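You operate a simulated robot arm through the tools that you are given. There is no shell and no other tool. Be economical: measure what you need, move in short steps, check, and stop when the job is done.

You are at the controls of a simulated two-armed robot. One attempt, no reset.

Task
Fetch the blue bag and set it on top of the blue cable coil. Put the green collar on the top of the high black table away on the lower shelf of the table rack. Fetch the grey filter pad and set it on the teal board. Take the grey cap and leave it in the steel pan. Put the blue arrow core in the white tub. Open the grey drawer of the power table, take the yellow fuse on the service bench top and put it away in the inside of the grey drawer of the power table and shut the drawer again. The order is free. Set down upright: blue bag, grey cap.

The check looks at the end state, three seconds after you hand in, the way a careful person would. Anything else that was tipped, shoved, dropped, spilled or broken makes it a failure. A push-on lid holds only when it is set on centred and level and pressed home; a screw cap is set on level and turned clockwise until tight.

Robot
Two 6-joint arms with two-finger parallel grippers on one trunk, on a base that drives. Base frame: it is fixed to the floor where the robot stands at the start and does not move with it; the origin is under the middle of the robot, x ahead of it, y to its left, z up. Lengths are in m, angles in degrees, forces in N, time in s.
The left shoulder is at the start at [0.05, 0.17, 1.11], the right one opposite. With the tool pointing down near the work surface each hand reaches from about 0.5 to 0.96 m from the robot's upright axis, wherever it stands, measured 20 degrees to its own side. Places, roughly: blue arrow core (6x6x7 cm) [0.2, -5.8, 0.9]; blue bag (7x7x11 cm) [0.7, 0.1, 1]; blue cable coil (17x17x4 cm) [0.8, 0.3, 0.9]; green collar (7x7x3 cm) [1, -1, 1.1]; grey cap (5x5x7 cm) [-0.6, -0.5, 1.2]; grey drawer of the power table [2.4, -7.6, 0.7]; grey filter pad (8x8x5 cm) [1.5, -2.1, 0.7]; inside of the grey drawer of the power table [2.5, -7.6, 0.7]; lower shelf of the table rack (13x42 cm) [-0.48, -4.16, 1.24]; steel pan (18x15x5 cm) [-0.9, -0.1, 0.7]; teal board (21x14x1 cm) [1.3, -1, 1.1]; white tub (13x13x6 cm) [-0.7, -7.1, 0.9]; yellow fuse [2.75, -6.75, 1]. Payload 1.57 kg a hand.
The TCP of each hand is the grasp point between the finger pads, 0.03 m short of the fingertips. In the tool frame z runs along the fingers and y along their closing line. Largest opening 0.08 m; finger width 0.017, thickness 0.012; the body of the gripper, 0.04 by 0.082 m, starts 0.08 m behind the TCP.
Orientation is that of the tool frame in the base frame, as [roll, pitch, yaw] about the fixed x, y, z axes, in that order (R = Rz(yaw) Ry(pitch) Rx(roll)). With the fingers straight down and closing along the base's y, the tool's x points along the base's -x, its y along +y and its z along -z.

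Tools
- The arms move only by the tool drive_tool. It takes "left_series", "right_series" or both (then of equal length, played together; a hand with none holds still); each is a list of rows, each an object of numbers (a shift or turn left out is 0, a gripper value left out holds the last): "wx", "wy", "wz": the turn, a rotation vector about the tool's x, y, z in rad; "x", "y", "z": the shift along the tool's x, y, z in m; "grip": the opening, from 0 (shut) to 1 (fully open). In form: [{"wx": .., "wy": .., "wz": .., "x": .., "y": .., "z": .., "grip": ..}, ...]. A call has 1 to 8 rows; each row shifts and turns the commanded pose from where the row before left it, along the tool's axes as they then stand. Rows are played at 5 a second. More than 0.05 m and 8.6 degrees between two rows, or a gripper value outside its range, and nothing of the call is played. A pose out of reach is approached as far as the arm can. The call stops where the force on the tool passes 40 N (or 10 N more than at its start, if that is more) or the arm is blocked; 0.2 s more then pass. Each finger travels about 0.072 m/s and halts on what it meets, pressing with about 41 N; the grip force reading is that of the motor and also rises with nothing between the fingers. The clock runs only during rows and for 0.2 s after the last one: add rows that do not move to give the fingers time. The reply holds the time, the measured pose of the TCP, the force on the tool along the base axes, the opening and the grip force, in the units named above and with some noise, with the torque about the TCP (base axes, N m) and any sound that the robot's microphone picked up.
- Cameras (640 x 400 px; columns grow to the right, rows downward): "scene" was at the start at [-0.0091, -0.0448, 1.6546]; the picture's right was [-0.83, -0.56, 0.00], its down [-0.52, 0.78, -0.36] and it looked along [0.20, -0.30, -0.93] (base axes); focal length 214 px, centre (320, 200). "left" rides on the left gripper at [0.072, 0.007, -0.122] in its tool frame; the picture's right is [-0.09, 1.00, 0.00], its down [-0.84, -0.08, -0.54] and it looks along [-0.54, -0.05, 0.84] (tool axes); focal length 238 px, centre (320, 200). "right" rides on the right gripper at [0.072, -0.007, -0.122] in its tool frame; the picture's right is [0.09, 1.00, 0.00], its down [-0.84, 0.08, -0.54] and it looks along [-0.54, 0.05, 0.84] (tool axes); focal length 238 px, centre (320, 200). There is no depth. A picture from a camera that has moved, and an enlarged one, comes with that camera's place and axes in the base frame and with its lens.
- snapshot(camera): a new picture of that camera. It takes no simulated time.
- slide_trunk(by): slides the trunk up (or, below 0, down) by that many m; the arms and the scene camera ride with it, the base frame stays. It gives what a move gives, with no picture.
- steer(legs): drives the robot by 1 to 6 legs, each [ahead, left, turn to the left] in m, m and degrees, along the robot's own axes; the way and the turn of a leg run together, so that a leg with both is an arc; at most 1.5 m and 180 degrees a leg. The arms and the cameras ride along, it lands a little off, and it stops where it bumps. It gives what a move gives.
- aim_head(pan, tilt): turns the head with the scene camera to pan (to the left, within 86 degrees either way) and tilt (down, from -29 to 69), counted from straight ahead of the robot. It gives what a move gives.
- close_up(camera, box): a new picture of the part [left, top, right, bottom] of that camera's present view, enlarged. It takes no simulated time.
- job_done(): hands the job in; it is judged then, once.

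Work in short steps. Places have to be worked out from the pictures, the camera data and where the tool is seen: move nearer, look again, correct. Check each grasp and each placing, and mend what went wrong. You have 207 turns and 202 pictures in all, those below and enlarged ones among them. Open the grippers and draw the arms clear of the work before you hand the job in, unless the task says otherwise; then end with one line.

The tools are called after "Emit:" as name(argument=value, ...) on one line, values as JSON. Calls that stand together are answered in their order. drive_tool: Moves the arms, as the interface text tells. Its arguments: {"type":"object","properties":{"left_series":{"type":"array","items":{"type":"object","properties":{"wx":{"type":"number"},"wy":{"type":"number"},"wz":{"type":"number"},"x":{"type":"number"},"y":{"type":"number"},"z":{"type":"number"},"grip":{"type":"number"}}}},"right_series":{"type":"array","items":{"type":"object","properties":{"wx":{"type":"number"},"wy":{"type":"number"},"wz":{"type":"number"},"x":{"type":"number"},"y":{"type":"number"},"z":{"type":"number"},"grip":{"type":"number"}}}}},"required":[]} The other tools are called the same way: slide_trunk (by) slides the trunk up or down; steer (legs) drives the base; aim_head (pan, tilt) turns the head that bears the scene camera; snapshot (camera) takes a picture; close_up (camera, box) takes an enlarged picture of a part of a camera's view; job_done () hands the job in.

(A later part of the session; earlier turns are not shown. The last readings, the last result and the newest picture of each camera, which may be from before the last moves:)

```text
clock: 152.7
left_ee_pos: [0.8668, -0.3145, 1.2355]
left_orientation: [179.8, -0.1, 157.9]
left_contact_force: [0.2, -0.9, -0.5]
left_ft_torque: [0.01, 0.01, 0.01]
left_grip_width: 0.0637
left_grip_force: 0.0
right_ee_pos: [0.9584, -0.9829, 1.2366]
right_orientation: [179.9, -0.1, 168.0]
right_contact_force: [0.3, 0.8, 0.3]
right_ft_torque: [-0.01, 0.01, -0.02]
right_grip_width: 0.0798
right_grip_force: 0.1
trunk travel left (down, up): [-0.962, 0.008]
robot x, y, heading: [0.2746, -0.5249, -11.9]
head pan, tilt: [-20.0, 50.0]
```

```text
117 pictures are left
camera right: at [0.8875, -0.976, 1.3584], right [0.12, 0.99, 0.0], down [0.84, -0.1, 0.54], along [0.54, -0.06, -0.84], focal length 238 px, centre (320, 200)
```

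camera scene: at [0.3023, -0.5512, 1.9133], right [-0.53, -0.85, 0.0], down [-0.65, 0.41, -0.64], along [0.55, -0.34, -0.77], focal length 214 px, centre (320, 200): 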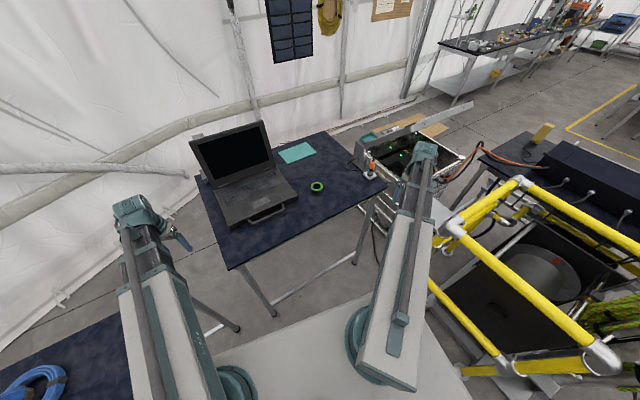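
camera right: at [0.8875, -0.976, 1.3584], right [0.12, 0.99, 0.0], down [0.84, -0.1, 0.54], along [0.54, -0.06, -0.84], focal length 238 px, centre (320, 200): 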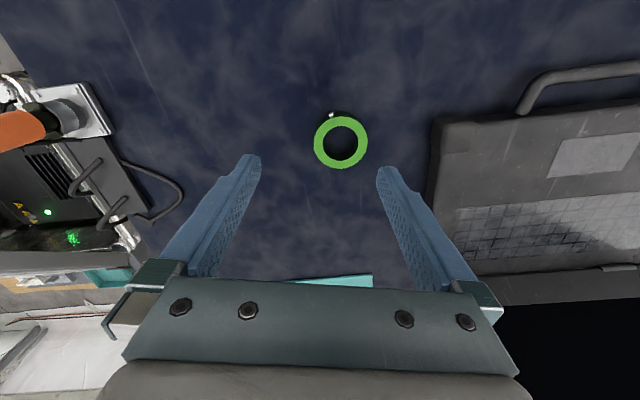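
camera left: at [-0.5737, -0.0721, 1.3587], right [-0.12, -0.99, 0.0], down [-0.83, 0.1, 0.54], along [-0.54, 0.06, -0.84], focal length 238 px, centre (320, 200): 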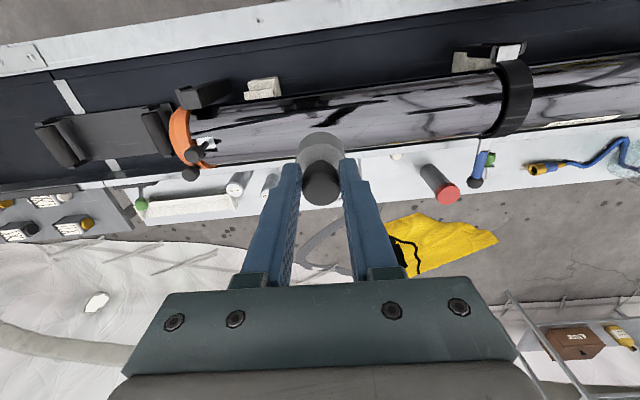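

Collar at (0.992,-0.961). Since the rack shelf is high (1.24), I'll grip the collar with the hand tilted 45° forward so it can later be set flat on the shelf. Tilt the right hand now.

Emit:
drive_tool(right_series=[{"wy": -0.0982, "z": -0.001}, {"wy": -0.0982, "x": -0.0005, "z": -0.0031}, {"wy": -0.0982, "x": -0.0013, "z": -0.005}, {"wy": -0.0982, "x": -0.0024, "z": -0.0067}, {"wy": -0.0982, "x": -0.0039, "z": -0.0082}, {"wy": -0.0982, "x": -0.0056, "z": -0.0093}, {"wy": -0.0982, "x": -0.0075, "z": -0.0101}, {"wy": -0.0982, "x": -0.0095, "z": -0.0105}])

Emit:
snapshot(camera="right")

```text
clock: 154.5
left_ee_pos: [0.8654, -0.3136, 1.2368]
left_orientation: [179.9, 0.0, 158.0]
left_contact_force: [0.8, 0.3, 0.5]
left_ft_torque: [0.03, 0.03, -0.02]
left_grip_width: 0.064
left_grip_force: 0.1
right_ee_pos: [0.9617, -0.9848, 1.3016]
right_orientation: [-179.9, 45.1, 168.1]
right_contact_force: [0.3, -0.7, -0.3]
right_ft_torque: [-0.04, 0.02, 0.0]
right_grip_width: 0.0801
right_grip_force: 0.1
trunk travel left (down, up): [-0.962, 0.008]
robot x, y, heading: [0.2744, -0.521, -11.7]
head pan, tilt: [-20.0, 50.0]
```

```text
116 pictures are left
camera right: at [0.827, -0.9639, 1.3367], right [0.14, 0.99, -0.07], down [0.22, 0.03, 0.98], along [0.97, -0.15, -0.21], focal length 238 px, centre (320, 200)
```

right: 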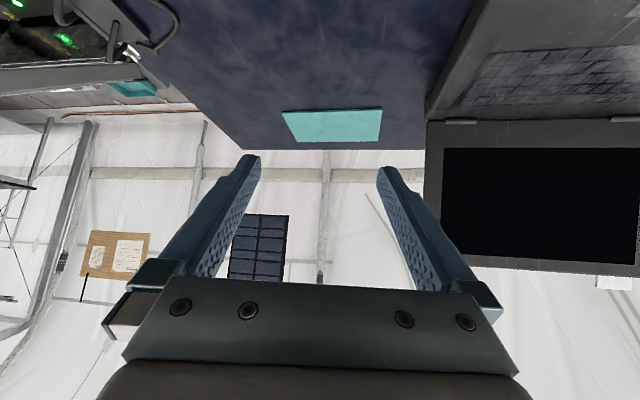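

Step back behind the collar and lower the trunk to see it between the fingers.

Emit:
drive_tool(right_series=[{"x": 0.0232, "z": -0.0232, "y": 0.015}, {"x": 0.0232, "z": -0.0232, "y": 0.015}, {}])

Emit:
slide_trunk(by=-0.19)

Emit:
snapshot(camera="right")

Emit:
close_up(camera="scene", box=[240, 130, 460, 268])

```text
clock: 155.3
left_ee_pos: [0.8654, -0.3147, 1.2359]
left_orientation: [179.9, -0.1, 157.9]
left_contact_force: [0.3, -0.4, 0.8]
left_ft_torque: [0.04, 0.02, -0.02]
left_grip_width: 0.0645
left_grip_force: 0.1
right_ee_pos: [0.9046, -0.9433, 1.3001]
right_orientation: [180.0, 45.0, 168.1]
right_contact_force: [-0.5, -0.3, 0.1]
right_ft_torque: [0.03, 0.01, 0.04]
right_grip_width: 0.08
right_grip_force: 0.1
right hand out of reach, approached as far as the arm can: row 2
trunk travel left (down, up): [-0.962, 0.008]
robot x, y, heading: [0.2773, -0.5217, -11.9]
head pan, tilt: [-20.0, 50.0]
```

```text
clock: 157.4
left_ee_pos: [0.8651, -0.3136, 1.046]
left_orientation: [179.9, 0.1, 157.9]
left_contact_force: [0.6, 0.2, -0.2]
left_ft_torque: [0.02, 0.0, 0.0]
left_grip_width: 0.0639
left_grip_force: 0.1
right_ee_pos: [0.9028, -0.9423, 1.1111]
right_orientation: [180.0, 45.0, 168.1]
right_contact_force: [0.2, -0.5, 0.7]
right_ft_torque: [0.04, 0.0, 0.0]
right_grip_width: 0.0802
right_grip_force: 0.0
trunk travel left (down, up): [-0.772, 0.198]
robot x, y, heading: [0.2721, -0.5199, -11.7]
head pan, tilt: [-20.0, 50.0]
```

```text
115 pictures are left
camera right: at [0.7686, -0.9224, 1.1466], right [0.14, 0.99, -0.07], down [0.22, 0.03, 0.97], along [0.96, -0.15, -0.21], focal length 238 px, centre (320, 200)
```

right: 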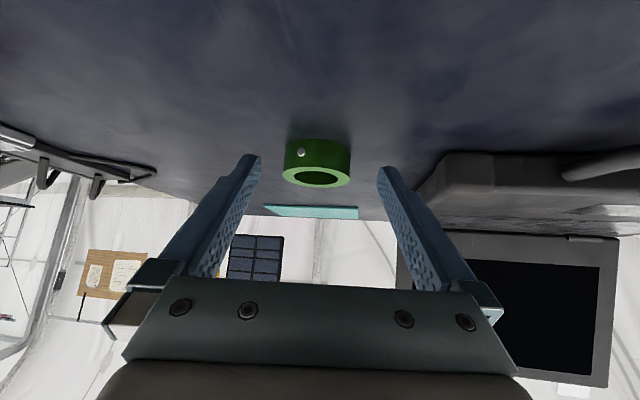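

```text
2.90 times, centred on (350, 199) of scene
camera zoom: at [0.3023, -0.5511, 1.7233], right [-0.53, -0.85, 0.0], down [-0.65, 0.41, -0.64], along [0.55, -0.34, -0.77], focal length 622 px, centre (233, 203)
```

zoom: 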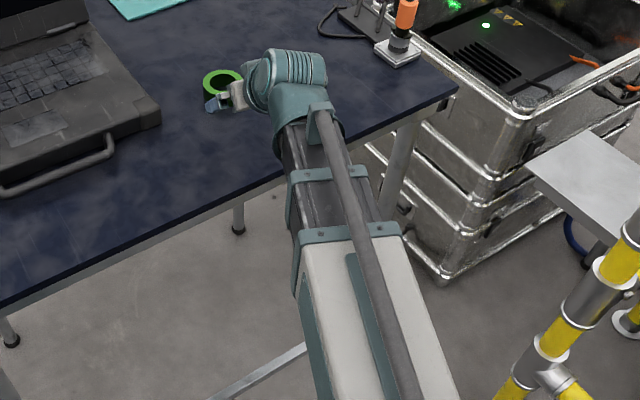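

Collar centre ≈(1.0,-0.961), top 1.067, table ≈1.037. Move the left hand clear of the table edge, lower to TCP 1.072, then advance around the collar.

Emit:
drive_tool(left_series=[{"x": 0.03, "y": 0.035}, {"y": 0.04}])

Emit:
slide_trunk(by=-0.039)

Emit:
drive_tool(right_series=[{"x": -0.0156, "z": 0.0156}, {"x": -0.0156, "z": 0.0156}, {}])

Emit:
snapshot(camera="right")

```text
clock: 158.0
left_ee_pos: [0.8649, -0.2334, 1.0465]
left_orientation: [179.9, 0.0, 157.8]
left_contact_force: [-0.2, 0.3, -0.1]
left_ft_torque: [-0.02, 0.01, 0.05]
left_grip_width: 0.0639
left_grip_force: 0.1
right_ee_pos: [0.9039, -0.943, 1.1101]
right_orientation: [-180.0, 45.0, 168.1]
right_contact_force: [0.2, -0.3, -1.0]
right_ft_torque: [-0.01, 0.02, -0.01]
right_grip_width: 0.0801
right_grip_force: 0.0
trunk travel left (down, up): [-0.772, 0.198]
robot x, y, heading: [0.276, -0.5198, -12.0]
head pan, tilt: [-20.0, 50.0]
```

```text
clock: 158.7
left_ee_pos: [0.8633, -0.2332, 1.0076]
left_orientation: [179.9, 0.1, 157.9]
left_contact_force: [-0.8, 0.5, 0.3]
left_ft_torque: [0.01, -0.02, -0.02]
left_grip_width: 0.064
left_grip_force: 0.1
right_ee_pos: [0.9031, -0.9426, 1.077]
right_orientation: [180.0, 46.1, 167.9]
right_contact_force: [-9.6, 3.3, 24.9]
right_ft_torque: [0.09, -0.11, 0.3]
right_grip_width: 0.0799
right_grip_force: 0.0
trunk travel left (down, up): [-0.733, 0.237]
robot x, y, heading: [0.2771, -0.5194, -11.7]
head pan, tilt: [-20.0, 50.0]
stopped: the force on the tool passed its limit at 46 N (the readings are from after the stop); the commanded pose is now the measured one
```

```text
clock: 159.5
left_ee_pos: [0.8625, -0.2338, 1.0094]
left_orientation: [180.0, 0.3, 158.0]
left_contact_force: [-0.2, 0.6, 0.3]
left_ft_torque: [0.01, 0.03, 0.0]
left_grip_width: 0.064
left_grip_force: 0.1
right_ee_pos: [0.946, -0.9537, 1.0775]
right_orientation: [180.0, 46.1, 167.9]
right_contact_force: [-15.0, 2.5, 20.0]
right_ft_torque: [0.35, 0.03, 0.28]
right_grip_width: 0.0794
right_grip_force: 0.1
trunk travel left (down, up): [-0.733, 0.237]
robot x, y, heading: [0.2763, -0.5179, -11.9]
head pan, tilt: [-20.0, 50.0]
```

```text
113 pictures are left
camera right: at [0.8107, -0.9325, 1.1099], right [0.15, 0.99, -0.07], down [0.2, 0.04, 0.98], along [0.97, -0.16, -0.19], focal length 238 px, centre (320, 200)
```

right: 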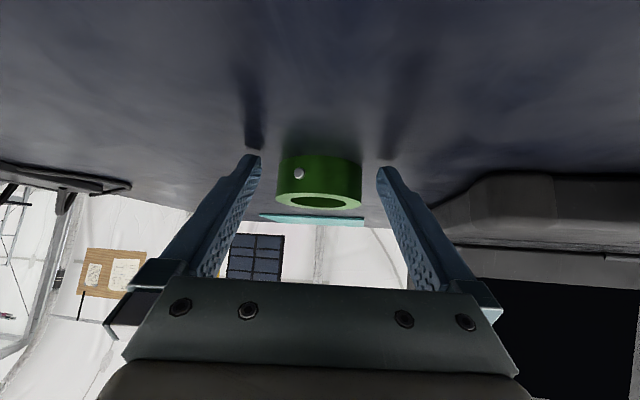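

Tips touch the table (table z≈1.05). Raise 8 mm, then advance 0.055 around the collar.

Emit:
slide_trunk(by=0.01)

Emit:
drive_tool(right_series=[{"x": -0.0191, "z": 0.0198}, {"x": -0.0191, "z": 0.0198}, {}])

Emit:
snapshot(camera="right")

```text
clock: 160.1
left_ee_pos: [0.8653, -0.2339, 1.0171]
left_orientation: [179.9, 0.1, 157.9]
left_contact_force: [-0.2, -0.9, -0.3]
left_ft_torque: [0.03, 0.0, 0.01]
left_grip_width: 0.0641
left_grip_force: 0.0
right_ee_pos: [0.9488, -0.9543, 1.0842]
right_orientation: [179.9, 45.9, 167.9]
right_contact_force: [0.3, 0.6, -0.9]
right_ft_torque: [-0.01, 0.03, -0.02]
right_grip_width: 0.0801
right_grip_force: 0.1
trunk travel left (down, up): [-0.743, 0.227]
robot x, y, heading: [0.2789, -0.5228, -11.9]
head pan, tilt: [-20.0, 50.0]
```

```text
clock: 160.9
left_ee_pos: [0.8638, -0.234, 1.0166]
left_orientation: [179.8, 0.0, 157.9]
left_contact_force: [0.0, 0.3, -0.3]
left_ft_torque: [-0.01, -0.03, -0.02]
left_grip_width: 0.0642
left_grip_force: 0.1
right_ee_pos: [1.002, -0.9667, 1.0844]
right_orientation: [-180.0, 45.9, 168.0]
right_contact_force: [-0.6, 0.4, -0.3]
right_ft_torque: [-0.04, 0.01, 0.03]
right_grip_width: 0.0802
right_grip_force: 0.2
trunk travel left (down, up): [-0.743, 0.227]
robot x, y, heading: [0.2792, -0.5217, -11.8]
head pan, tilt: [-20.0, 50.0]
```

```text
112 pictures are left
camera right: at [0.8665, -0.945, 1.1181], right [0.15, 0.99, -0.07], down [0.21, 0.04, 0.98], along [0.97, -0.16, -0.2], focal length 238 px, centre (320, 200)
```

right: 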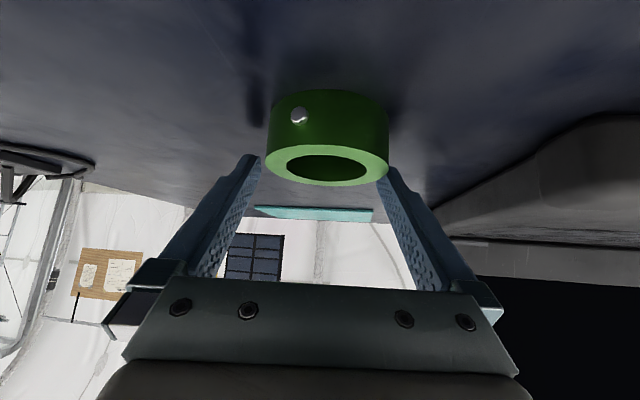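

The collar is between the fingers, centred within ~2 mm. Close.

Emit:
drive_tool(right_series=[{"y": 0.002}, {"grip": 0.5}, {"grip": 0.3}, {}, {}])

Emit:
snapshot(camera="right")

```text
clock: 162.1
left_ee_pos: [0.8649, -0.2331, 1.0181]
left_orientation: [179.9, 0.0, 158.0]
left_contact_force: [0.5, -0.1, 0.1]
left_ft_torque: [0.01, 0.0, 0.0]
left_grip_width: 0.0638
left_grip_force: 0.0
right_ee_pos: [1.0022, -0.9646, 1.0851]
right_orientation: [-179.9, 45.8, 167.9]
right_contact_force: [1.4, 0.4, 1.9]
right_ft_torque: [-0.06, 0.07, -0.02]
right_grip_width: 0.0602
right_grip_force: 40.9
trunk travel left (down, up): [-0.743, 0.227]
robot x, y, heading: [0.2761, -0.5219, -11.9]
head pan, tilt: [-20.0, 50.0]
```

```text
111 pictures are left
camera right: at [0.867, -0.943, 1.1181], right [0.15, 0.99, -0.07], down [0.21, 0.03, 0.98], along [0.97, -0.16, -0.2], focal length 238 px, centre (320, 200)
```

right: 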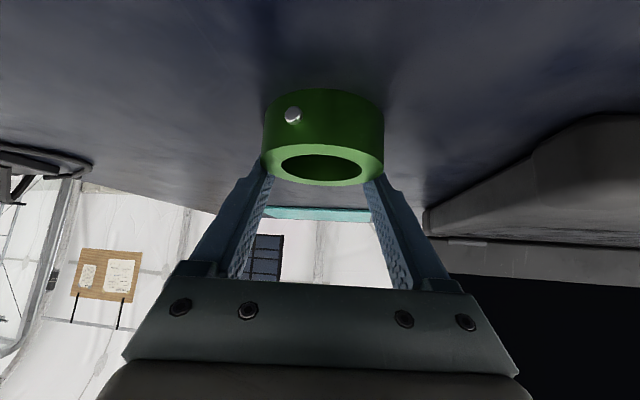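

Grip is past the centre of the ring (chord 0.060). Reopen, back off 16 mm and regrip.

Emit:
drive_tool(right_series=[{"grip": 1.0}, {}, {"x": 0.0112, "z": -0.0115}, {"grip": 0.5}, {"grip": 0.3}, {}, {}])

Emit:
snapshot(camera="right")

```text
clock: 163.7
left_ee_pos: [0.8647, -0.2355, 1.018]
left_orientation: [180.0, -0.1, 157.8]
left_contact_force: [0.0, 0.3, 0.3]
left_ft_torque: [0.0, 0.01, 0.03]
left_grip_width: 0.0643
left_grip_force: 0.0
right_ee_pos: [0.9876, -0.961, 1.0855]
right_orientation: [180.0, 45.9, 167.9]
right_contact_force: [-0.7, 1.4, 2.4]
right_ft_torque: [0.17, -0.03, 0.07]
right_grip_width: 0.0605
right_grip_force: 41.1
trunk travel left (down, up): [-0.743, 0.227]
robot x, y, heading: [0.2745, -0.522, -12.0]
head pan, tilt: [-20.0, 50.0]
```

```text
110 pictures are left
camera right: at [0.8515, -0.9388, 1.1184], right [0.15, 0.99, -0.07], down [0.2, 0.04, 0.98], along [0.97, -0.16, -0.2], focal length 238 px, centre (320, 200)
```

right: 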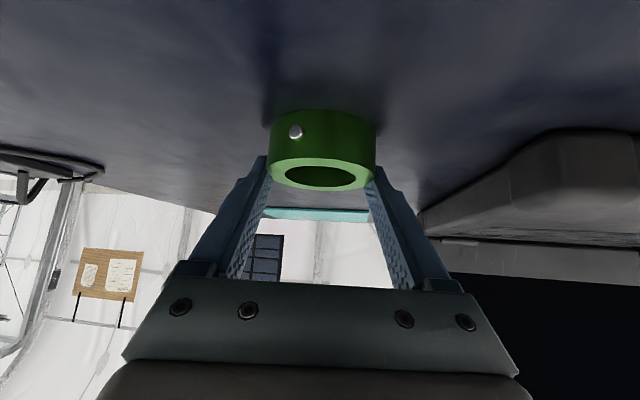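

Held at 0.0605 (apparently its diameter). Lift the trunk and check it stays.

Emit:
slide_trunk(by=0.2)

Emit:
snapshot(camera="right")

Emit:
snapshot(camera="scene")

```text
clock: 165.9
left_ee_pos: [0.8649, -0.2349, 1.2174]
left_orientation: [179.9, 0.0, 157.9]
left_contact_force: [0.1, -0.6, 0.3]
left_ft_torque: [0.0, -0.01, 0.01]
left_grip_width: 0.0641
left_grip_force: 0.1
right_ee_pos: [0.9886, -0.9602, 1.2847]
right_orientation: [180.0, 45.9, 167.8]
right_contact_force: [0.8, -0.1, -1.2]
right_ft_torque: [-0.03, 0.01, -0.01]
right_grip_width: 0.0607
right_grip_force: 41.2
trunk travel left (down, up): [-0.943, 0.027]
robot x, y, heading: [0.2772, -0.5214, -11.9]
head pan, tilt: [-20.0, 50.0]
```

```text
109 pictures are left
camera right: at [0.852, -0.9392, 1.3179], right [0.15, 0.99, -0.07], down [0.21, 0.03, 0.98], along [0.97, -0.16, -0.2], focal length 238 px, centre (320, 200)
```

right: 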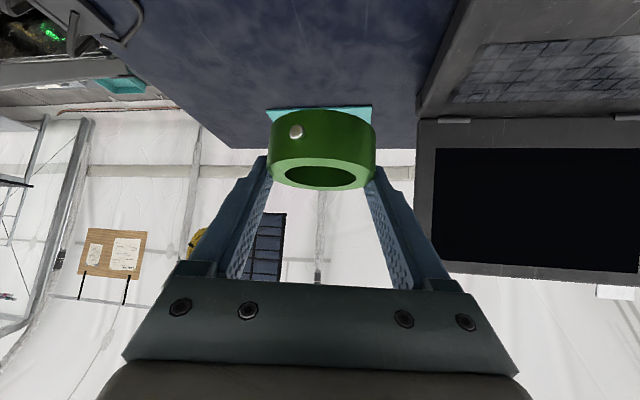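

```text
108 pictures are left
camera scene: at [0.3028, -0.5513, 1.8945], right [-0.53, -0.85, 0.0], down [-0.65, 0.41, -0.64], along [0.55, -0.34, -0.77], focal length 214 px, centre (320, 200)
```

scene: 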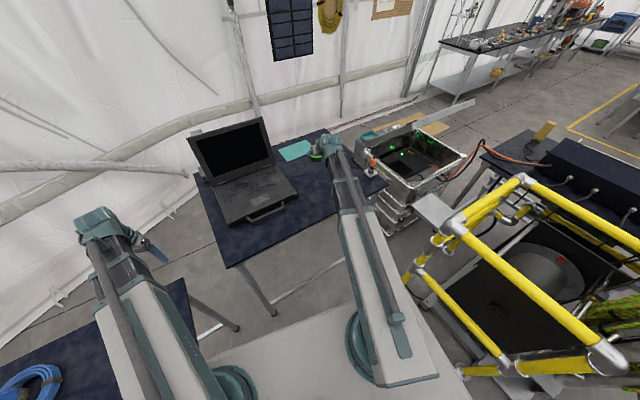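

Collar held level. Retract the right hand, then begin the way round: back to the open area and left.

Emit:
drive_tool(right_series=[{"x": 0.0311, "z": -0.0311}, {"x": 0.0311, "z": -0.0311}, {"x": 0.0311, "z": -0.0311}, {"x": 0.0311, "z": -0.0311}, {"x": 0.0311, "z": -0.0311}, {"x": 0.0311, "z": -0.0311}])

Emit:
slide_trunk(by=0.025)

Emit:
steer(legs=[[-0.27, 0, 0], [0, 0.5, 12], [0, 1.0, 0]])

Emit:
aim_head(pan=-40, tilt=45)

Emit:
snapshot(camera="scene")

```text
clock: 167.3
left_ee_pos: [0.8649, -0.2344, 1.2175]
left_orientation: [179.9, 0.0, 157.9]
left_contact_force: [0.1, 0.0, -0.7]
left_ft_torque: [-0.01, -0.04, -0.01]
left_grip_width: 0.0642
left_grip_force: 0.0
right_ee_pos: [0.7949, -0.9398, 1.284]
right_orientation: [-180.0, 45.8, 167.9]
right_contact_force: [0.3, -0.1, -1.1]
right_ft_torque: [0.02, -0.01, 0.0]
right_grip_width: 0.0607
right_grip_force: 41.2
right hand out of reach, approached as far as the arm can: row 2, 5, 6
trunk travel left (down, up): [-0.943, 0.027]
robot x, y, heading: [0.2769, -0.519, -12.0]
head pan, tilt: [-20.0, 50.0]
```

```text
clock: 168.0
left_ee_pos: [0.8649, -0.2348, 1.2434]
left_orientation: [179.9, -0.1, 157.9]
left_contact_force: [0.9, 0.0, 0.0]
left_ft_torque: [-0.01, -0.02, 0.0]
left_grip_width: 0.064
left_grip_force: 0.1
right_ee_pos: [0.7955, -0.9397, 1.3088]
right_orientation: [-180.0, 45.8, 167.9]
right_contact_force: [-0.4, 0.0, -1.7]
right_ft_torque: [0.04, -0.01, -0.01]
right_grip_width: 0.0604
right_grip_force: 40.8
trunk travel left (down, up): [-0.968, 0.002]
robot x, y, heading: [0.2747, -0.5178, -11.8]
head pan, tilt: [-20.0, 50.0]
```

```text
clock: 177.2
left_ee_pos: [0.617, 1.4108, 1.2439]
left_orientation: [179.9, 0.0, 168.2]
left_contact_force: [0.0, 0.4, 0.3]
left_ft_torque: [0.03, 0.01, 0.01]
left_grip_width: 0.0639
left_grip_force: 0.1
right_ee_pos: [0.6742, 0.705, 1.3095]
right_orientation: [-179.9, 45.9, 178.2]
right_contact_force: [-0.7, -0.2, -0.8]
right_ft_torque: [-0.01, -0.01, 0.01]
right_grip_width: 0.0603
right_grip_force: 41.4
trunk travel left (down, up): [-0.968, 0.002]
robot x, y, heading: [0.0927, 1.0246, -1.4]
head pan, tilt: [-20.0, 50.0]
```

```text
clock: 178.0
left_ee_pos: [0.6157, 1.4112, 1.2428]
left_orientation: [179.9, -0.1, 168.2]
left_contact_force: [-0.1, 0.1, 1.2]
left_ft_torque: [-0.01, -0.03, -0.02]
left_grip_width: 0.0638
left_grip_force: 0.1
right_ee_pos: [0.6735, 0.7048, 1.3089]
right_orientation: [180.0, 45.8, 178.1]
right_contact_force: [-0.3, 0.3, -1.1]
right_ft_torque: [0.02, -0.03, -0.02]
right_grip_width: 0.0604
right_grip_force: 41.5
trunk travel left (down, up): [-0.968, 0.002]
robot x, y, heading: [0.0888, 1.0241, -1.7]
head pan, tilt: [-40.0, 45.0]
```

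```text
107 pictures are left
camera scene: at [0.1097, 0.9735, 1.9264], right [-0.66, -0.75, 0.0], down [-0.53, 0.47, -0.71], along [0.53, -0.47, -0.71], focal length 214 px, centre (320, 200)
```

scene: 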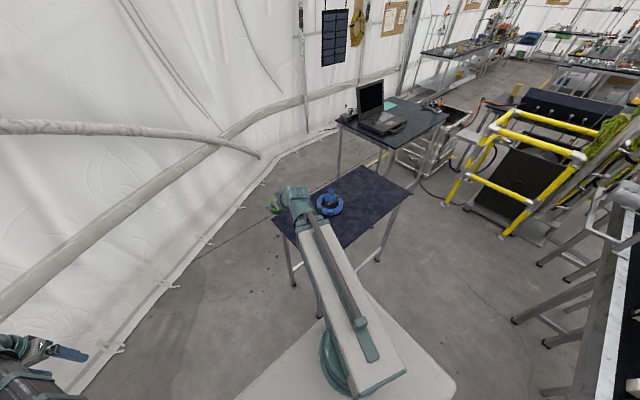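

Wall line consistent. Turn to heading ≈-77° and slide along to (1.1, 1.03).

Emit:
steer(legs=[[0, 0, -75], [0.225, 0.974, 0]])

Emit:
aim_head(pan=20, tilt=45)

Emit:
snapshot(camera="scene")

```text
clock: 186.4
left_ee_pos: [1.6043, 0.6598, 1.2426]
left_orientation: [179.9, 0.0, 95.2]
left_contact_force: [0.2, -0.7, 0.2]
left_ft_torque: [0.02, 0.02, 0.01]
left_grip_width: 0.0642
left_grip_force: 0.1
right_ee_pos: [0.9442, 0.4007, 1.3092]
right_orientation: [179.9, 45.8, 105.0]
right_contact_force: [0.2, -0.9, -1.0]
right_ft_torque: [0.03, -0.04, -0.03]
right_grip_width: 0.0606
right_grip_force: 40.6
trunk travel left (down, up): [-0.968, 0.002]
robot x, y, heading: [1.0808, 1.0489, -75.0]
head pan, tilt: [-40.0, 45.0]
```

```text
clock: 187.7
left_ee_pos: [1.6032, 0.6603, 1.2432]
left_orientation: [179.8, 0.0, 95.2]
left_contact_force: [0.5, 0.6, 0.0]
left_ft_torque: [0.0, 0.01, -0.01]
left_grip_width: 0.0639
left_grip_force: 0.1
right_ee_pos: [0.9448, 0.3994, 1.3097]
right_orientation: [-180.0, 45.8, 105.1]
right_contact_force: [0.1, -0.4, -0.9]
right_ft_torque: [0.0, -0.01, -0.02]
right_grip_width: 0.0601
right_grip_force: 41.5
trunk travel left (down, up): [-0.968, 0.002]
robot x, y, heading: [1.0852, 1.0515, -74.8]
head pan, tilt: [20.0, 45.0]
```

```text
106 pictures are left
camera scene: at [1.117, 1.0259, 1.9264], right [-0.82, -0.58, 0.0], down [-0.41, 0.58, -0.71], along [0.41, -0.58, -0.71], focal length 214 px, centre (320, 200)
```

scene: 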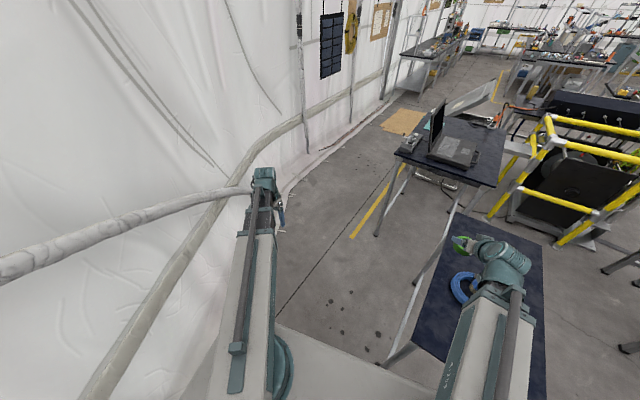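

Bring the left hand closer to the middle, then move on to about (1.5,0.35) heading -55°.

Emit:
drive_tool(left_series=[{"y": -0.045}, {"y": -0.045}, {"y": -0.045}, {"y": -0.045}, {"y": -0.045}, {"y": -0.045, "x": -0.01}, {"x": -0.03}])

Emit:
steer(legs=[[0.3, 0.25, 0], [0, 0, 18], [0.5, 0, 0]])

Emit:
aim_head(pan=-15, tilt=45)

Emit:
snapshot(camera="scene")

```text
clock: 189.3
left_ee_pos: [1.339, 0.5949, 1.242]
left_orientation: [179.9, 0.0, 95.1]
left_contact_force: [0.6, 0.4, 0.8]
left_ft_torque: [0.0, 0.03, -0.01]
left_grip_width: 0.0642
left_grip_force: 0.1
right_ee_pos: [0.9455, 0.3988, 1.3089]
right_orientation: [-180.0, 45.8, 105.0]
right_contact_force: [-0.2, -0.2, -1.9]
right_ft_torque: [0.02, 0.0, 0.05]
right_grip_width: 0.0599
right_grip_force: 40.7
trunk travel left (down, up): [-0.968, 0.002]
robot x, y, heading: [1.0803, 1.0532, -74.5]
head pan, tilt: [20.0, 45.0]
```

```text
clock: 195.3
left_ee_pos: [2.0517, 0.0471, 1.2425]
left_orientation: [179.9, 0.0, 112.1]
left_contact_force: [0.0, -0.1, 0.0]
left_ft_torque: [-0.01, 0.01, 0.0]
left_grip_width: 0.064
left_grip_force: 0.0
right_ee_pos: [1.7327, -0.2554, 1.3085]
right_orientation: [180.0, 45.8, 121.9]
right_contact_force: [-0.5, -0.9, -1.8]
right_ft_torque: [0.01, 0.01, -0.01]
right_grip_width: 0.0603
right_grip_force: 40.9
trunk travel left (down, up): [-0.968, 0.002]
robot x, y, heading: [1.6728, 0.4099, -58.1]
head pan, tilt: [20.0, 45.0]
```

```text
clock: 196.3
left_ee_pos: [2.0529, 0.0481, 1.2437]
left_orientation: [179.9, 0.0, 112.0]
left_contact_force: [-0.6, -0.5, 0.0]
left_ft_torque: [0.01, 0.01, -0.05]
left_grip_width: 0.064
left_grip_force: 0.1
right_ee_pos: [1.7328, -0.2547, 1.31]
right_orientation: [-180.0, 45.9, 122.0]
right_contact_force: [0.9, -0.1, -0.3]
right_ft_torque: [0.01, -0.02, -0.02]
right_grip_width: 0.0601
right_grip_force: 40.9
trunk travel left (down, up): [-0.968, 0.002]
robot x, y, heading: [1.6746, 0.4118, -57.7]
head pan, tilt: [-15.0, 45.0]
```

```text
105 pictures are left
camera scene: at [1.6748, 0.3672, 1.9264], right [-0.95, -0.3, 0.0], down [-0.21, 0.68, -0.71], along [0.21, -0.68, -0.71], focal length 214 px, centre (320, 200)
```

scene: 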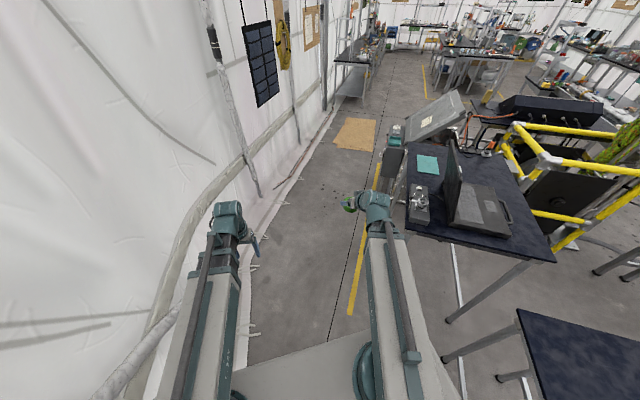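

Clear corridor. Continue to about (2.05,-0.95), turning gradually to -85°.

Emit:
steer(legs=[[0.35, -0.05, -12], [0.5, 0, -10], [0.55, 0, -5]])

Emit:
aim_head(pan=-35, tilt=45)

Emit:
snapshot(camera="scene")

```text
clock: 203.9
left_ee_pos: [2.1562, -1.441, 1.2421]
left_orientation: [179.9, 0.1, 85.0]
left_contact_force: [-0.1, 0.3, -0.3]
left_ft_torque: [-0.01, 0.0, 0.0]
left_grip_width: 0.0641
left_grip_force: 0.1
right_ee_pos: [1.7334, -1.5643, 1.3087]
right_orientation: [180.0, 45.8, 95.0]
right_contact_force: [0.0, -0.2, -0.6]
right_ft_torque: [0.01, -0.02, 0.0]
right_grip_width: 0.0603
right_grip_force: 41.1
trunk travel left (down, up): [-0.968, 0.002]
robot x, y, heading: [1.9812, -0.9476, -84.9]
head pan, tilt: [-15.0, 45.0]
```

```text
clock: 204.7
left_ee_pos: [2.1564, -1.4407, 1.2418]
left_orientation: [179.9, 0.0, 85.0]
left_contact_force: [-0.2, 0.0, 0.2]
left_ft_torque: [0.0, -0.02, 0.0]
left_grip_width: 0.0642
left_grip_force: 0.0
right_ee_pos: [1.7344, -1.5633, 1.3092]
right_orientation: [180.0, 45.7, 95.0]
right_contact_force: [-0.1, 0.0, -0.7]
right_ft_torque: [-0.02, 0.03, -0.02]
right_grip_width: 0.0603
right_grip_force: 40.9
trunk travel left (down, up): [-0.968, 0.002]
robot x, y, heading: [1.9837, -0.9478, -84.8]
head pan, tilt: [-35.0, 45.0]
```

```text
104 pictures are left
camera scene: at [1.9385, -0.9747, 1.9264], right [-0.87, 0.5, 0.0], down [0.35, 0.61, -0.71], along [-0.35, -0.61, -0.71], focal length 214 px, centre (320, 200)
```

scene: 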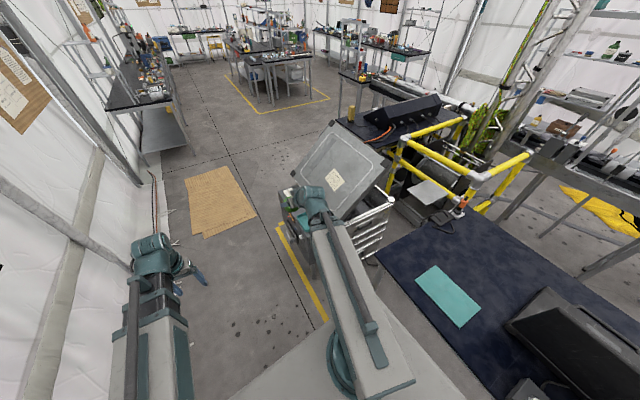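

Drive ahead 0.6 and turn toward the filter pad's stand.

Emit:
steer(legs=[[0.6, 0, 0], [0, 0, -55]])

Emit:
aim_head(pan=10, tilt=55)

Emit:
snapshot(camera="scene")

```text
clock: 210.5
left_ee_pos: [1.7453, -1.9807, 1.2424]
left_orientation: [179.9, 0.0, 31.9]
left_contact_force: [-0.5, 0.5, 0.5]
left_ft_torque: [0.01, 0.01, 0.04]
left_grip_width: 0.064
left_grip_force: 0.1
right_ee_pos: [1.3928, -1.719, 1.3088]
right_orientation: [180.0, 45.8, 42.0]
right_contact_force: [0.1, 0.4, -0.7]
right_ft_torque: [0.02, 0.02, -0.04]
right_grip_width: 0.0605
right_grip_force: 41.0
trunk travel left (down, up): [-0.968, 0.002]
robot x, y, heading: [2.034, -1.5471, -138.2]
head pan, tilt: [-35.0, 45.0]
```

```text
clock: 211.6
left_ee_pos: [1.746, -1.9812, 1.2439]
left_orientation: [180.0, 0.0, 31.9]
left_contact_force: [0.3, 0.3, -0.5]
left_ft_torque: [0.02, 0.01, -0.01]
left_grip_width: 0.0638
left_grip_force: 0.1
right_ee_pos: [1.3925, -1.7188, 1.3103]
right_orientation: [-180.0, 45.8, 41.9]
right_contact_force: [0.9, 0.3, -1.6]
right_ft_torque: [-0.02, 0.0, 0.04]
right_grip_width: 0.0602
right_grip_force: 40.9
trunk travel left (down, up): [-0.968, 0.002]
robot x, y, heading: [2.0347, -1.5469, -138.0]
head pan, tilt: [10.0, 55.0]
```

```text
103 pictures are left
camera scene: at [2.0214, -1.574, 1.913], right [-0.79, 0.61, 0.0], down [0.5, 0.65, -0.57], along [-0.35, -0.45, -0.82], focal length 214 px, centre (320, 200)
```

scene: 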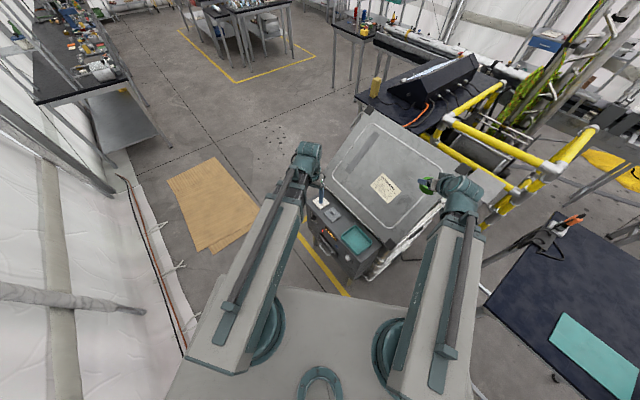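

Zoom on the case top, where a grey and a teal pad sit.

Emit:
close_up(camera="scene", box=[280, 160, 400, 280])

Emit:
snapshot(camera="left")

```text
3.33 times, centred on (340, 220) of scene
camera zoom: at [2.0214, -1.574, 1.913], right [-0.79, 0.61, 0.0], down [0.5, 0.65, -0.57], along [-0.35, -0.45, -0.82], focal length 715 px, centre (253, 133)
```

zoom: 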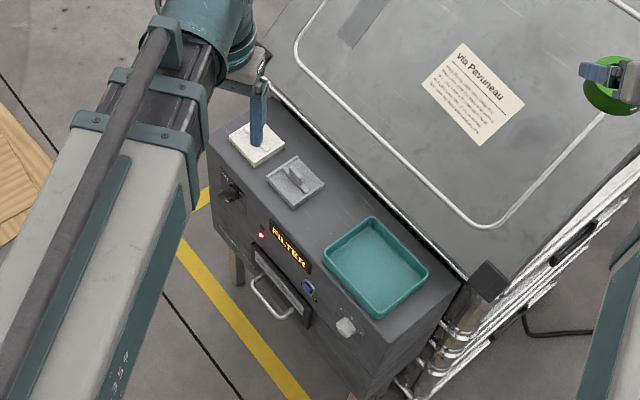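

```text
101 pictures are left
camera left: at [1.8091, -1.9496, 1.3649], right [0.45, -0.89, 0.0], down [-0.75, -0.38, 0.54], along [-0.48, -0.24, -0.84], focal length 238 px, centre (320, 200)
```

left: 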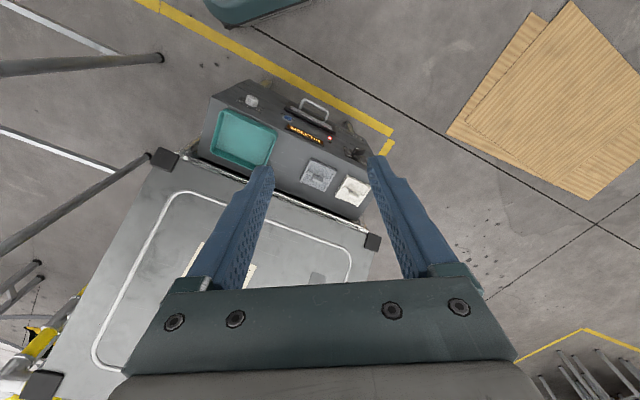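

Grey pad at about (1.505,-2.097). Zoom to see its handle orientation.

Emit:
close_up(camera="left", box=[260, 130, 400, 220])

Emit:
close_up(camera="scene", box=[310, 185, 350, 225])

```text
4.44 times, centred on (330, 175) of left
camera zoom: at [1.8091, -1.9496, 1.3649], right [0.45, -0.89, 0.0], down [-0.75, -0.38, 0.54], along [-0.48, -0.24, -0.84], focal length 1059 px, centre (276, 311)
```

zoom: 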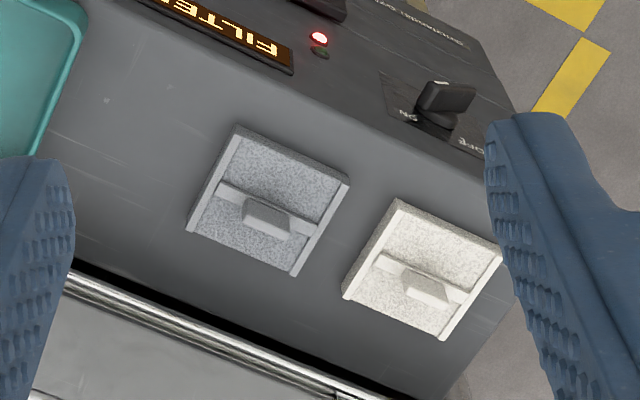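

```text
10.00 times, centred on (330, 205) of scene
camera zoom: at [2.0214, -1.574, 1.913], right [-0.79, 0.61, 0.0], down [0.5, 0.65, -0.57], along [-0.35, -0.45, -0.82], focal length 2145 px, centre (220, 150)
```

zoom: 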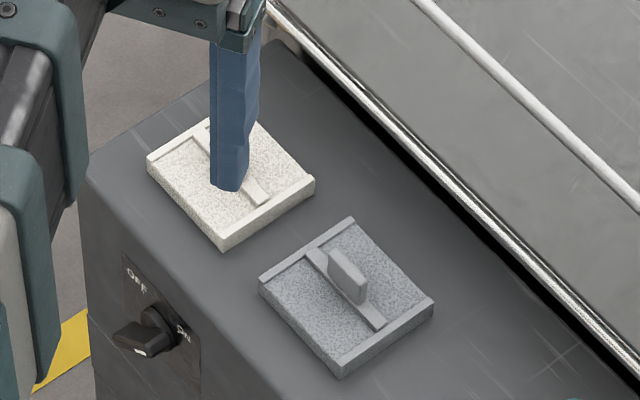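

The pad's fin runs along world y at (1.507,-2.095). Turn the left hand to yaw 0 and move above it, opening 0.06.

Emit:
drive_tool(left_series=[{"wz": 0.139, "grip": 0.75}, {"wz": 0.139}, {"wz": 0.139}, {"wz": 0.139}, {"x": -0.042, "y": 0.02}, {"x": -0.042, "y": 0.02}, {"x": -0.042, "y": 0.02}, {"x": -0.042, "y": 0.02}])

Emit:
drive_tool(left_series=[{"x": -0.036, "y": 0.017}, {"x": -0.035, "y": 0.017}])

Emit:
snapshot(camera="left")

```text
clock: 213.4
left_ee_pos: [1.5762, -2.0646, 1.2411]
left_orientation: [179.9, -0.1, 0.2]
left_contact_force: [-1.1, -0.2, 0.0]
left_ft_torque: [0.01, -0.01, 0.0]
left_grip_width: 0.0602
left_grip_force: 0.0
right_ee_pos: [1.3935, -1.7197, 1.3089]
right_orientation: [180.0, 45.7, 41.9]
right_contact_force: [0.3, -0.3, -1.1]
right_ft_torque: [0.01, -0.03, 0.0]
right_grip_width: 0.0603
right_grip_force: 41.1
trunk travel left (down, up): [-0.968, 0.002]
robot x, y, heading: [2.0391, -1.5485, -137.8]
head pan, tilt: [10.0, 55.0]
```

```text
clock: 214.0
left_ee_pos: [1.5068, -2.0957, 1.2424]
left_orientation: [-180.0, -0.1, 0.2]
left_contact_force: [0.4, -0.3, -0.5]
left_ft_torque: [-0.03, -0.01, 0.01]
left_grip_width: 0.0597
left_grip_force: 0.0
right_ee_pos: [1.3937, -1.7195, 1.3087]
right_orientation: [-179.9, 45.8, 41.9]
right_contact_force: [-0.4, -0.4, -0.8]
right_ft_torque: [0.01, 0.0, 0.01]
right_grip_width: 0.0603
right_grip_force: 41.1
trunk travel left (down, up): [-0.968, 0.002]
robot x, y, heading: [2.0364, -1.546, -137.8]
head pan, tilt: [10.0, 55.0]
```

```text
98 pictures are left
camera left: at [1.5766, -2.1024, 1.3649], right [-0.09, -1.0, 0.0], down [-0.84, 0.08, 0.54], along [-0.54, 0.05, -0.84], focal length 238 px, centre (320, 200)
```

left: 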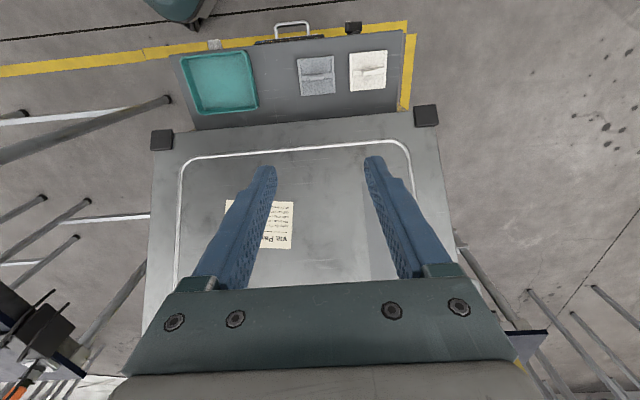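

Lowering here could bring the collar hand down on the case lid, so I reposition: robot to about (2.1,-2.25), heading ≈145°, which puts the right hand over free floor.

Emit:
steer(legs=[[0.42, 0.56, 0], [0, 0, -77]])

Emit:
aim_head(pan=5, tilt=60)

Emit:
snapshot(camera="scene")

Emit:
snapshot(camera="left")

```text
clock: 221.0
left_ee_pos: [1.4246, -1.8652, 1.2423]
left_orientation: [179.8, -0.1, -75.0]
left_contact_force: [0.0, 0.2, 0.3]
left_ft_torque: [0.03, -0.01, 0.02]
left_grip_width: 0.0602
left_grip_force: 0.1
right_ee_pos: [1.759, -1.6576, 1.3103]
right_orientation: [-180.0, 45.8, -33.3]
right_contact_force: [-0.5, 0.5, -0.9]
right_ft_torque: [-0.02, 0.04, 0.01]
right_grip_width: 0.0602
right_grip_force: 41.0
trunk travel left (down, up): [-0.968, 0.002]
robot x, y, heading: [2.0907, -2.2374, 147.1]
head pan, tilt: [10.0, 55.0]
```

```text
clock: 221.7
left_ee_pos: [1.4246, -1.8635, 1.243]
left_orientation: [179.9, -0.1, -75.0]
left_contact_force: [0.0, 0.5, -0.3]
left_ft_torque: [0.04, -0.01, -0.01]
left_grip_width: 0.0599
left_grip_force: 0.0
right_ee_pos: [1.7588, -1.6573, 1.3082]
right_orientation: [-180.0, 45.9, -33.0]
right_contact_force: [0.0, -0.5, -1.5]
right_ft_torque: [-0.01, 0.02, 0.02]
right_grip_width: 0.0602
right_grip_force: 40.6
trunk travel left (down, up): [-0.968, 0.002]
robot x, y, heading: [2.093, -2.2338, 146.9]
head pan, tilt: [5.0, 60.0]
```

```text
97 pictures are left
camera scene: at [2.0661, -2.2232, 1.907], right [0.47, 0.88, 0.0], down [0.76, -0.41, -0.5], along [-0.44, 0.23, -0.87], focal length 214 px, centre (320, 200)
```

scene: 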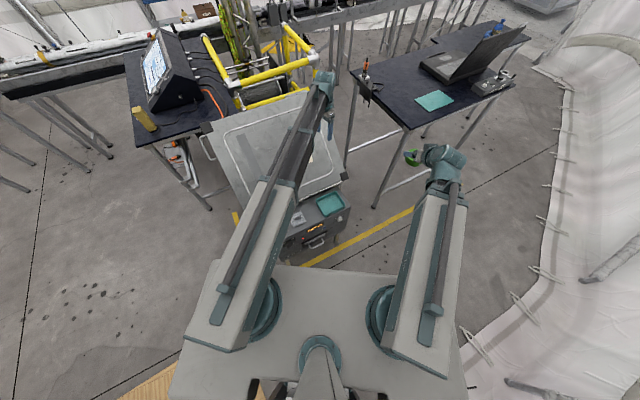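

```text
96 pictures are left
camera left: at [1.4356, -1.9359, 1.3649], right [-0.99, -0.17, 0.0], down [-0.14, 0.83, 0.54], along [-0.09, 0.53, -0.84], focal length 238 px, centre (320, 200)
```

left: 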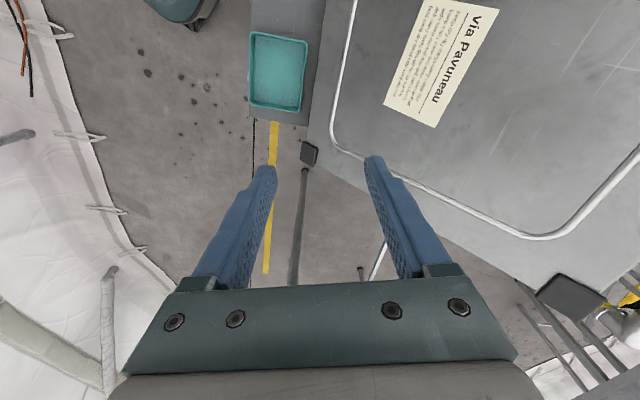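

Pad now at (−0.59,+0.14) from the robot. Turn to yaw -90 (close across the fin's thickness) and move above it with opening 0.04.

Emit:
drive_tool(left_series=[{"wz": 0.131, "grip": 0.5}, {"wz": 0.131}, {"x": 0.0463, "y": -0.0164}, {"x": 0.0463, "y": -0.0164}, {"x": 0.0463, "y": -0.0164}, {"x": 0.0463, "y": -0.0164}, {"x": 0.0463, "y": -0.0164}])

Emit:
slide_trunk(by=-0.33)

Emit:
snapshot(camera="left")

```text
clock: 223.3
left_ee_pos: [1.5064, -2.0975, 1.2435]
left_orientation: [179.9, 0.0, -90.0]
left_contact_force: [-1.2, -1.0, 0.7]
left_ft_torque: [0.01, -0.03, 0.0]
left_grip_width: 0.0395
left_grip_force: 0.0
right_ee_pos: [1.7583, -1.6579, 1.3103]
right_orientation: [180.0, 45.9, -33.0]
right_contact_force: [0.6, -0.3, -0.8]
right_ft_torque: [0.0, -0.02, 0.0]
right_grip_width: 0.0602
right_grip_force: 41.3
trunk travel left (down, up): [-0.968, 0.002]
robot x, y, heading: [2.0888, -2.2308, 147.0]
head pan, tilt: [5.0, 60.0]
```

```text
clock: 226.5
left_ee_pos: [1.5055, -2.0958, 0.9137]
left_orientation: [179.9, -0.1, -90.0]
left_contact_force: [-0.4, 0.1, 1.0]
left_ft_torque: [-0.01, 0.01, 0.01]
left_grip_width: 0.04
left_grip_force: 0.0
right_ee_pos: [1.7597, -1.6573, 0.979]
right_orientation: [179.9, 45.8, -33.2]
right_contact_force: [0.2, -0.1, -0.9]
right_ft_torque: [0.02, 0.03, 0.0]
right_grip_width: 0.0603
right_grip_force: 41.4
trunk travel left (down, up): [-0.638, 0.332]
robot x, y, heading: [2.096, -2.2394, 147.3]
head pan, tilt: [5.0, 60.0]
```

```text
95 pictures are left
camera left: at [1.4979, -2.1675, 1.035], right [-1.0, 0.09, 0.0], down [0.08, 0.84, 0.54], along [0.05, 0.54, -0.84], focal length 238 px, centre (320, 200)
```

left: 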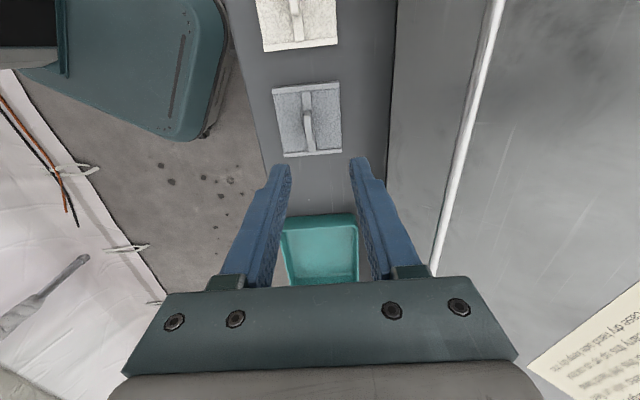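

Fin is at x≈1.519; shift +x 0.013 and lower 0.12.

Emit:
drive_tool(left_series=[{"y": -0.013}, {}])

Emit:
slide_trunk(by=-0.12)

Emit:
close_up(camera="left", box=[200, 60, 440, 220])

```text
clock: 227.1
left_ee_pos: [1.5188, -2.0954, 0.9125]
left_orientation: [180.0, -0.1, -89.9]
left_contact_force: [1.0, 0.0, -0.6]
left_ft_torque: [-0.01, 0.02, 0.05]
left_grip_width: 0.0399
left_grip_force: 0.1
right_ee_pos: [1.7585, -1.6581, 0.9793]
right_orientation: [179.9, 45.7, -33.1]
right_contact_force: [-0.2, -0.4, -0.4]
right_ft_torque: [0.01, 0.03, -0.02]
right_grip_width: 0.0604
right_grip_force: 41.5
trunk travel left (down, up): [-0.638, 0.332]
robot x, y, heading: [2.0943, -2.2356, 146.9]
head pan, tilt: [5.0, 60.0]
```

```text
clock: 228.6
left_ee_pos: [1.5184, -2.0958, 0.7932]
left_orientation: [179.8, -0.1, -90.0]
left_contact_force: [-0.5, -0.2, 0.7]
left_ft_torque: [0.04, 0.01, 0.0]
left_grip_width: 0.0398
left_grip_force: 0.1
right_ee_pos: [1.758, -1.6589, 0.859]
right_orientation: [180.0, 45.8, -33.2]
right_contact_force: [-0.6, 1.2, -1.3]
right_ft_torque: [0.02, 0.0, 0.01]
right_grip_width: 0.0602
right_grip_force: 41.0
trunk travel left (down, up): [-0.518, 0.452]
robot x, y, heading: [2.0901, -2.2341, 147.1]
head pan, tilt: [5.0, 60.0]
```

```text
2.50 times, centred on (320, 140) of left
camera zoom: at [1.5112, -2.1684, 0.9151], right [-1.0, 0.09, 0.0], down [0.08, 0.84, 0.54], along [0.05, 0.54, -0.84], focal length 596 px, centre (320, 350)
```

zoom: 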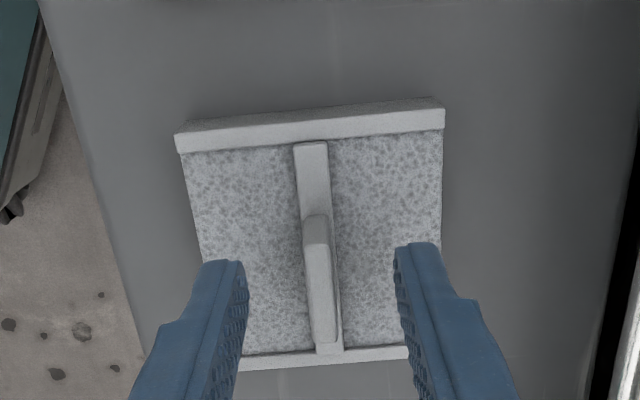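

Fin top ≈0.757, pad surface ≈0.737; fin centred between the fingers. Shift +y 6 mm, lower 0.022, close.

Emit:
drive_tool(left_series=[{"x": -0.006}, {}])

Emit:
slide_trunk(by=-0.022)

Emit:
drive_tool(left_series=[{"grip": 0.2}, {"grip": 0.0}, {}, {}])

Emit:
close_up(camera="left", box=[200, 60, 440, 220])

```text
clock: 229.2
left_ee_pos: [1.5186, -2.0903, 0.7926]
left_orientation: [179.9, -0.1, -90.0]
left_contact_force: [-1.0, 0.9, -0.3]
left_ft_torque: [-0.01, 0.01, 0.01]
left_grip_width: 0.04
left_grip_force: 0.2
right_ee_pos: [1.7599, -1.6576, 0.8597]
right_orientation: [-180.0, 45.9, -33.2]
right_contact_force: [-1.2, 0.0, -1.8]
right_ft_torque: [-0.02, 0.01, 0.01]
right_grip_width: 0.0603
right_grip_force: 41.2
trunk travel left (down, up): [-0.518, 0.452]
robot x, y, heading: [2.0934, -2.2349, 147.1]
head pan, tilt: [5.0, 60.0]
```

```text
clock: 229.9
left_ee_pos: [1.5192, -2.0899, 0.7706]
left_orientation: [179.9, -0.1, -90.0]
left_contact_force: [-0.1, -0.5, -0.1]
left_ft_torque: [0.0, -0.05, 0.0]
left_grip_width: 0.0403
left_grip_force: 0.0
right_ee_pos: [1.7594, -1.6574, 0.8377]
right_orientation: [180.0, 45.8, -33.2]
right_contact_force: [0.1, -0.4, -1.8]
right_ft_torque: [0.0, 0.02, 0.02]
right_grip_width: 0.0603
right_grip_force: 41.1
trunk travel left (down, up): [-0.496, 0.474]
robot x, y, heading: [2.0918, -2.2343, 147.2]
head pan, tilt: [5.0, 60.0]
```

```text
clock: 230.9
left_ee_pos: [1.5193, -2.0896, 0.7709]
left_orientation: [179.9, -0.1, -90.0]
left_contact_force: [0.4, 0.7, 9.6]
left_ft_torque: [0.05, -0.04, 0.03]
left_grip_width: 0.0071
left_grip_force: 25.9
right_ee_pos: [1.7591, -1.6583, 0.8378]
right_orientation: [180.0, 45.8, -33.2]
right_contact_force: [-0.5, 0.2, -0.9]
right_ft_torque: [-0.01, -0.01, 0.0]
right_grip_width: 0.0602
right_grip_force: 41.2
trunk travel left (down, up): [-0.496, 0.474]
robot x, y, heading: [2.093, -2.2355, 146.9]
head pan, tilt: [5.0, 60.0]
```

```text
2.50 times, centred on (320, 140) of left
camera zoom: at [1.5112, -2.1623, 0.8933], right [-1.0, 0.09, 0.0], down [0.08, 0.84, 0.54], along [0.05, 0.54, -0.84], focal length 596 px, centre (320, 350)
```

zoom: 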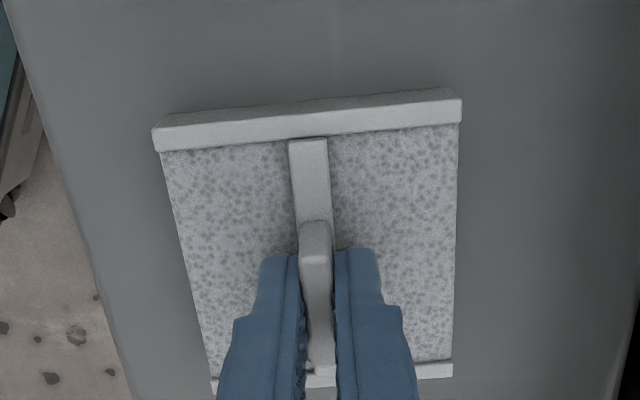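

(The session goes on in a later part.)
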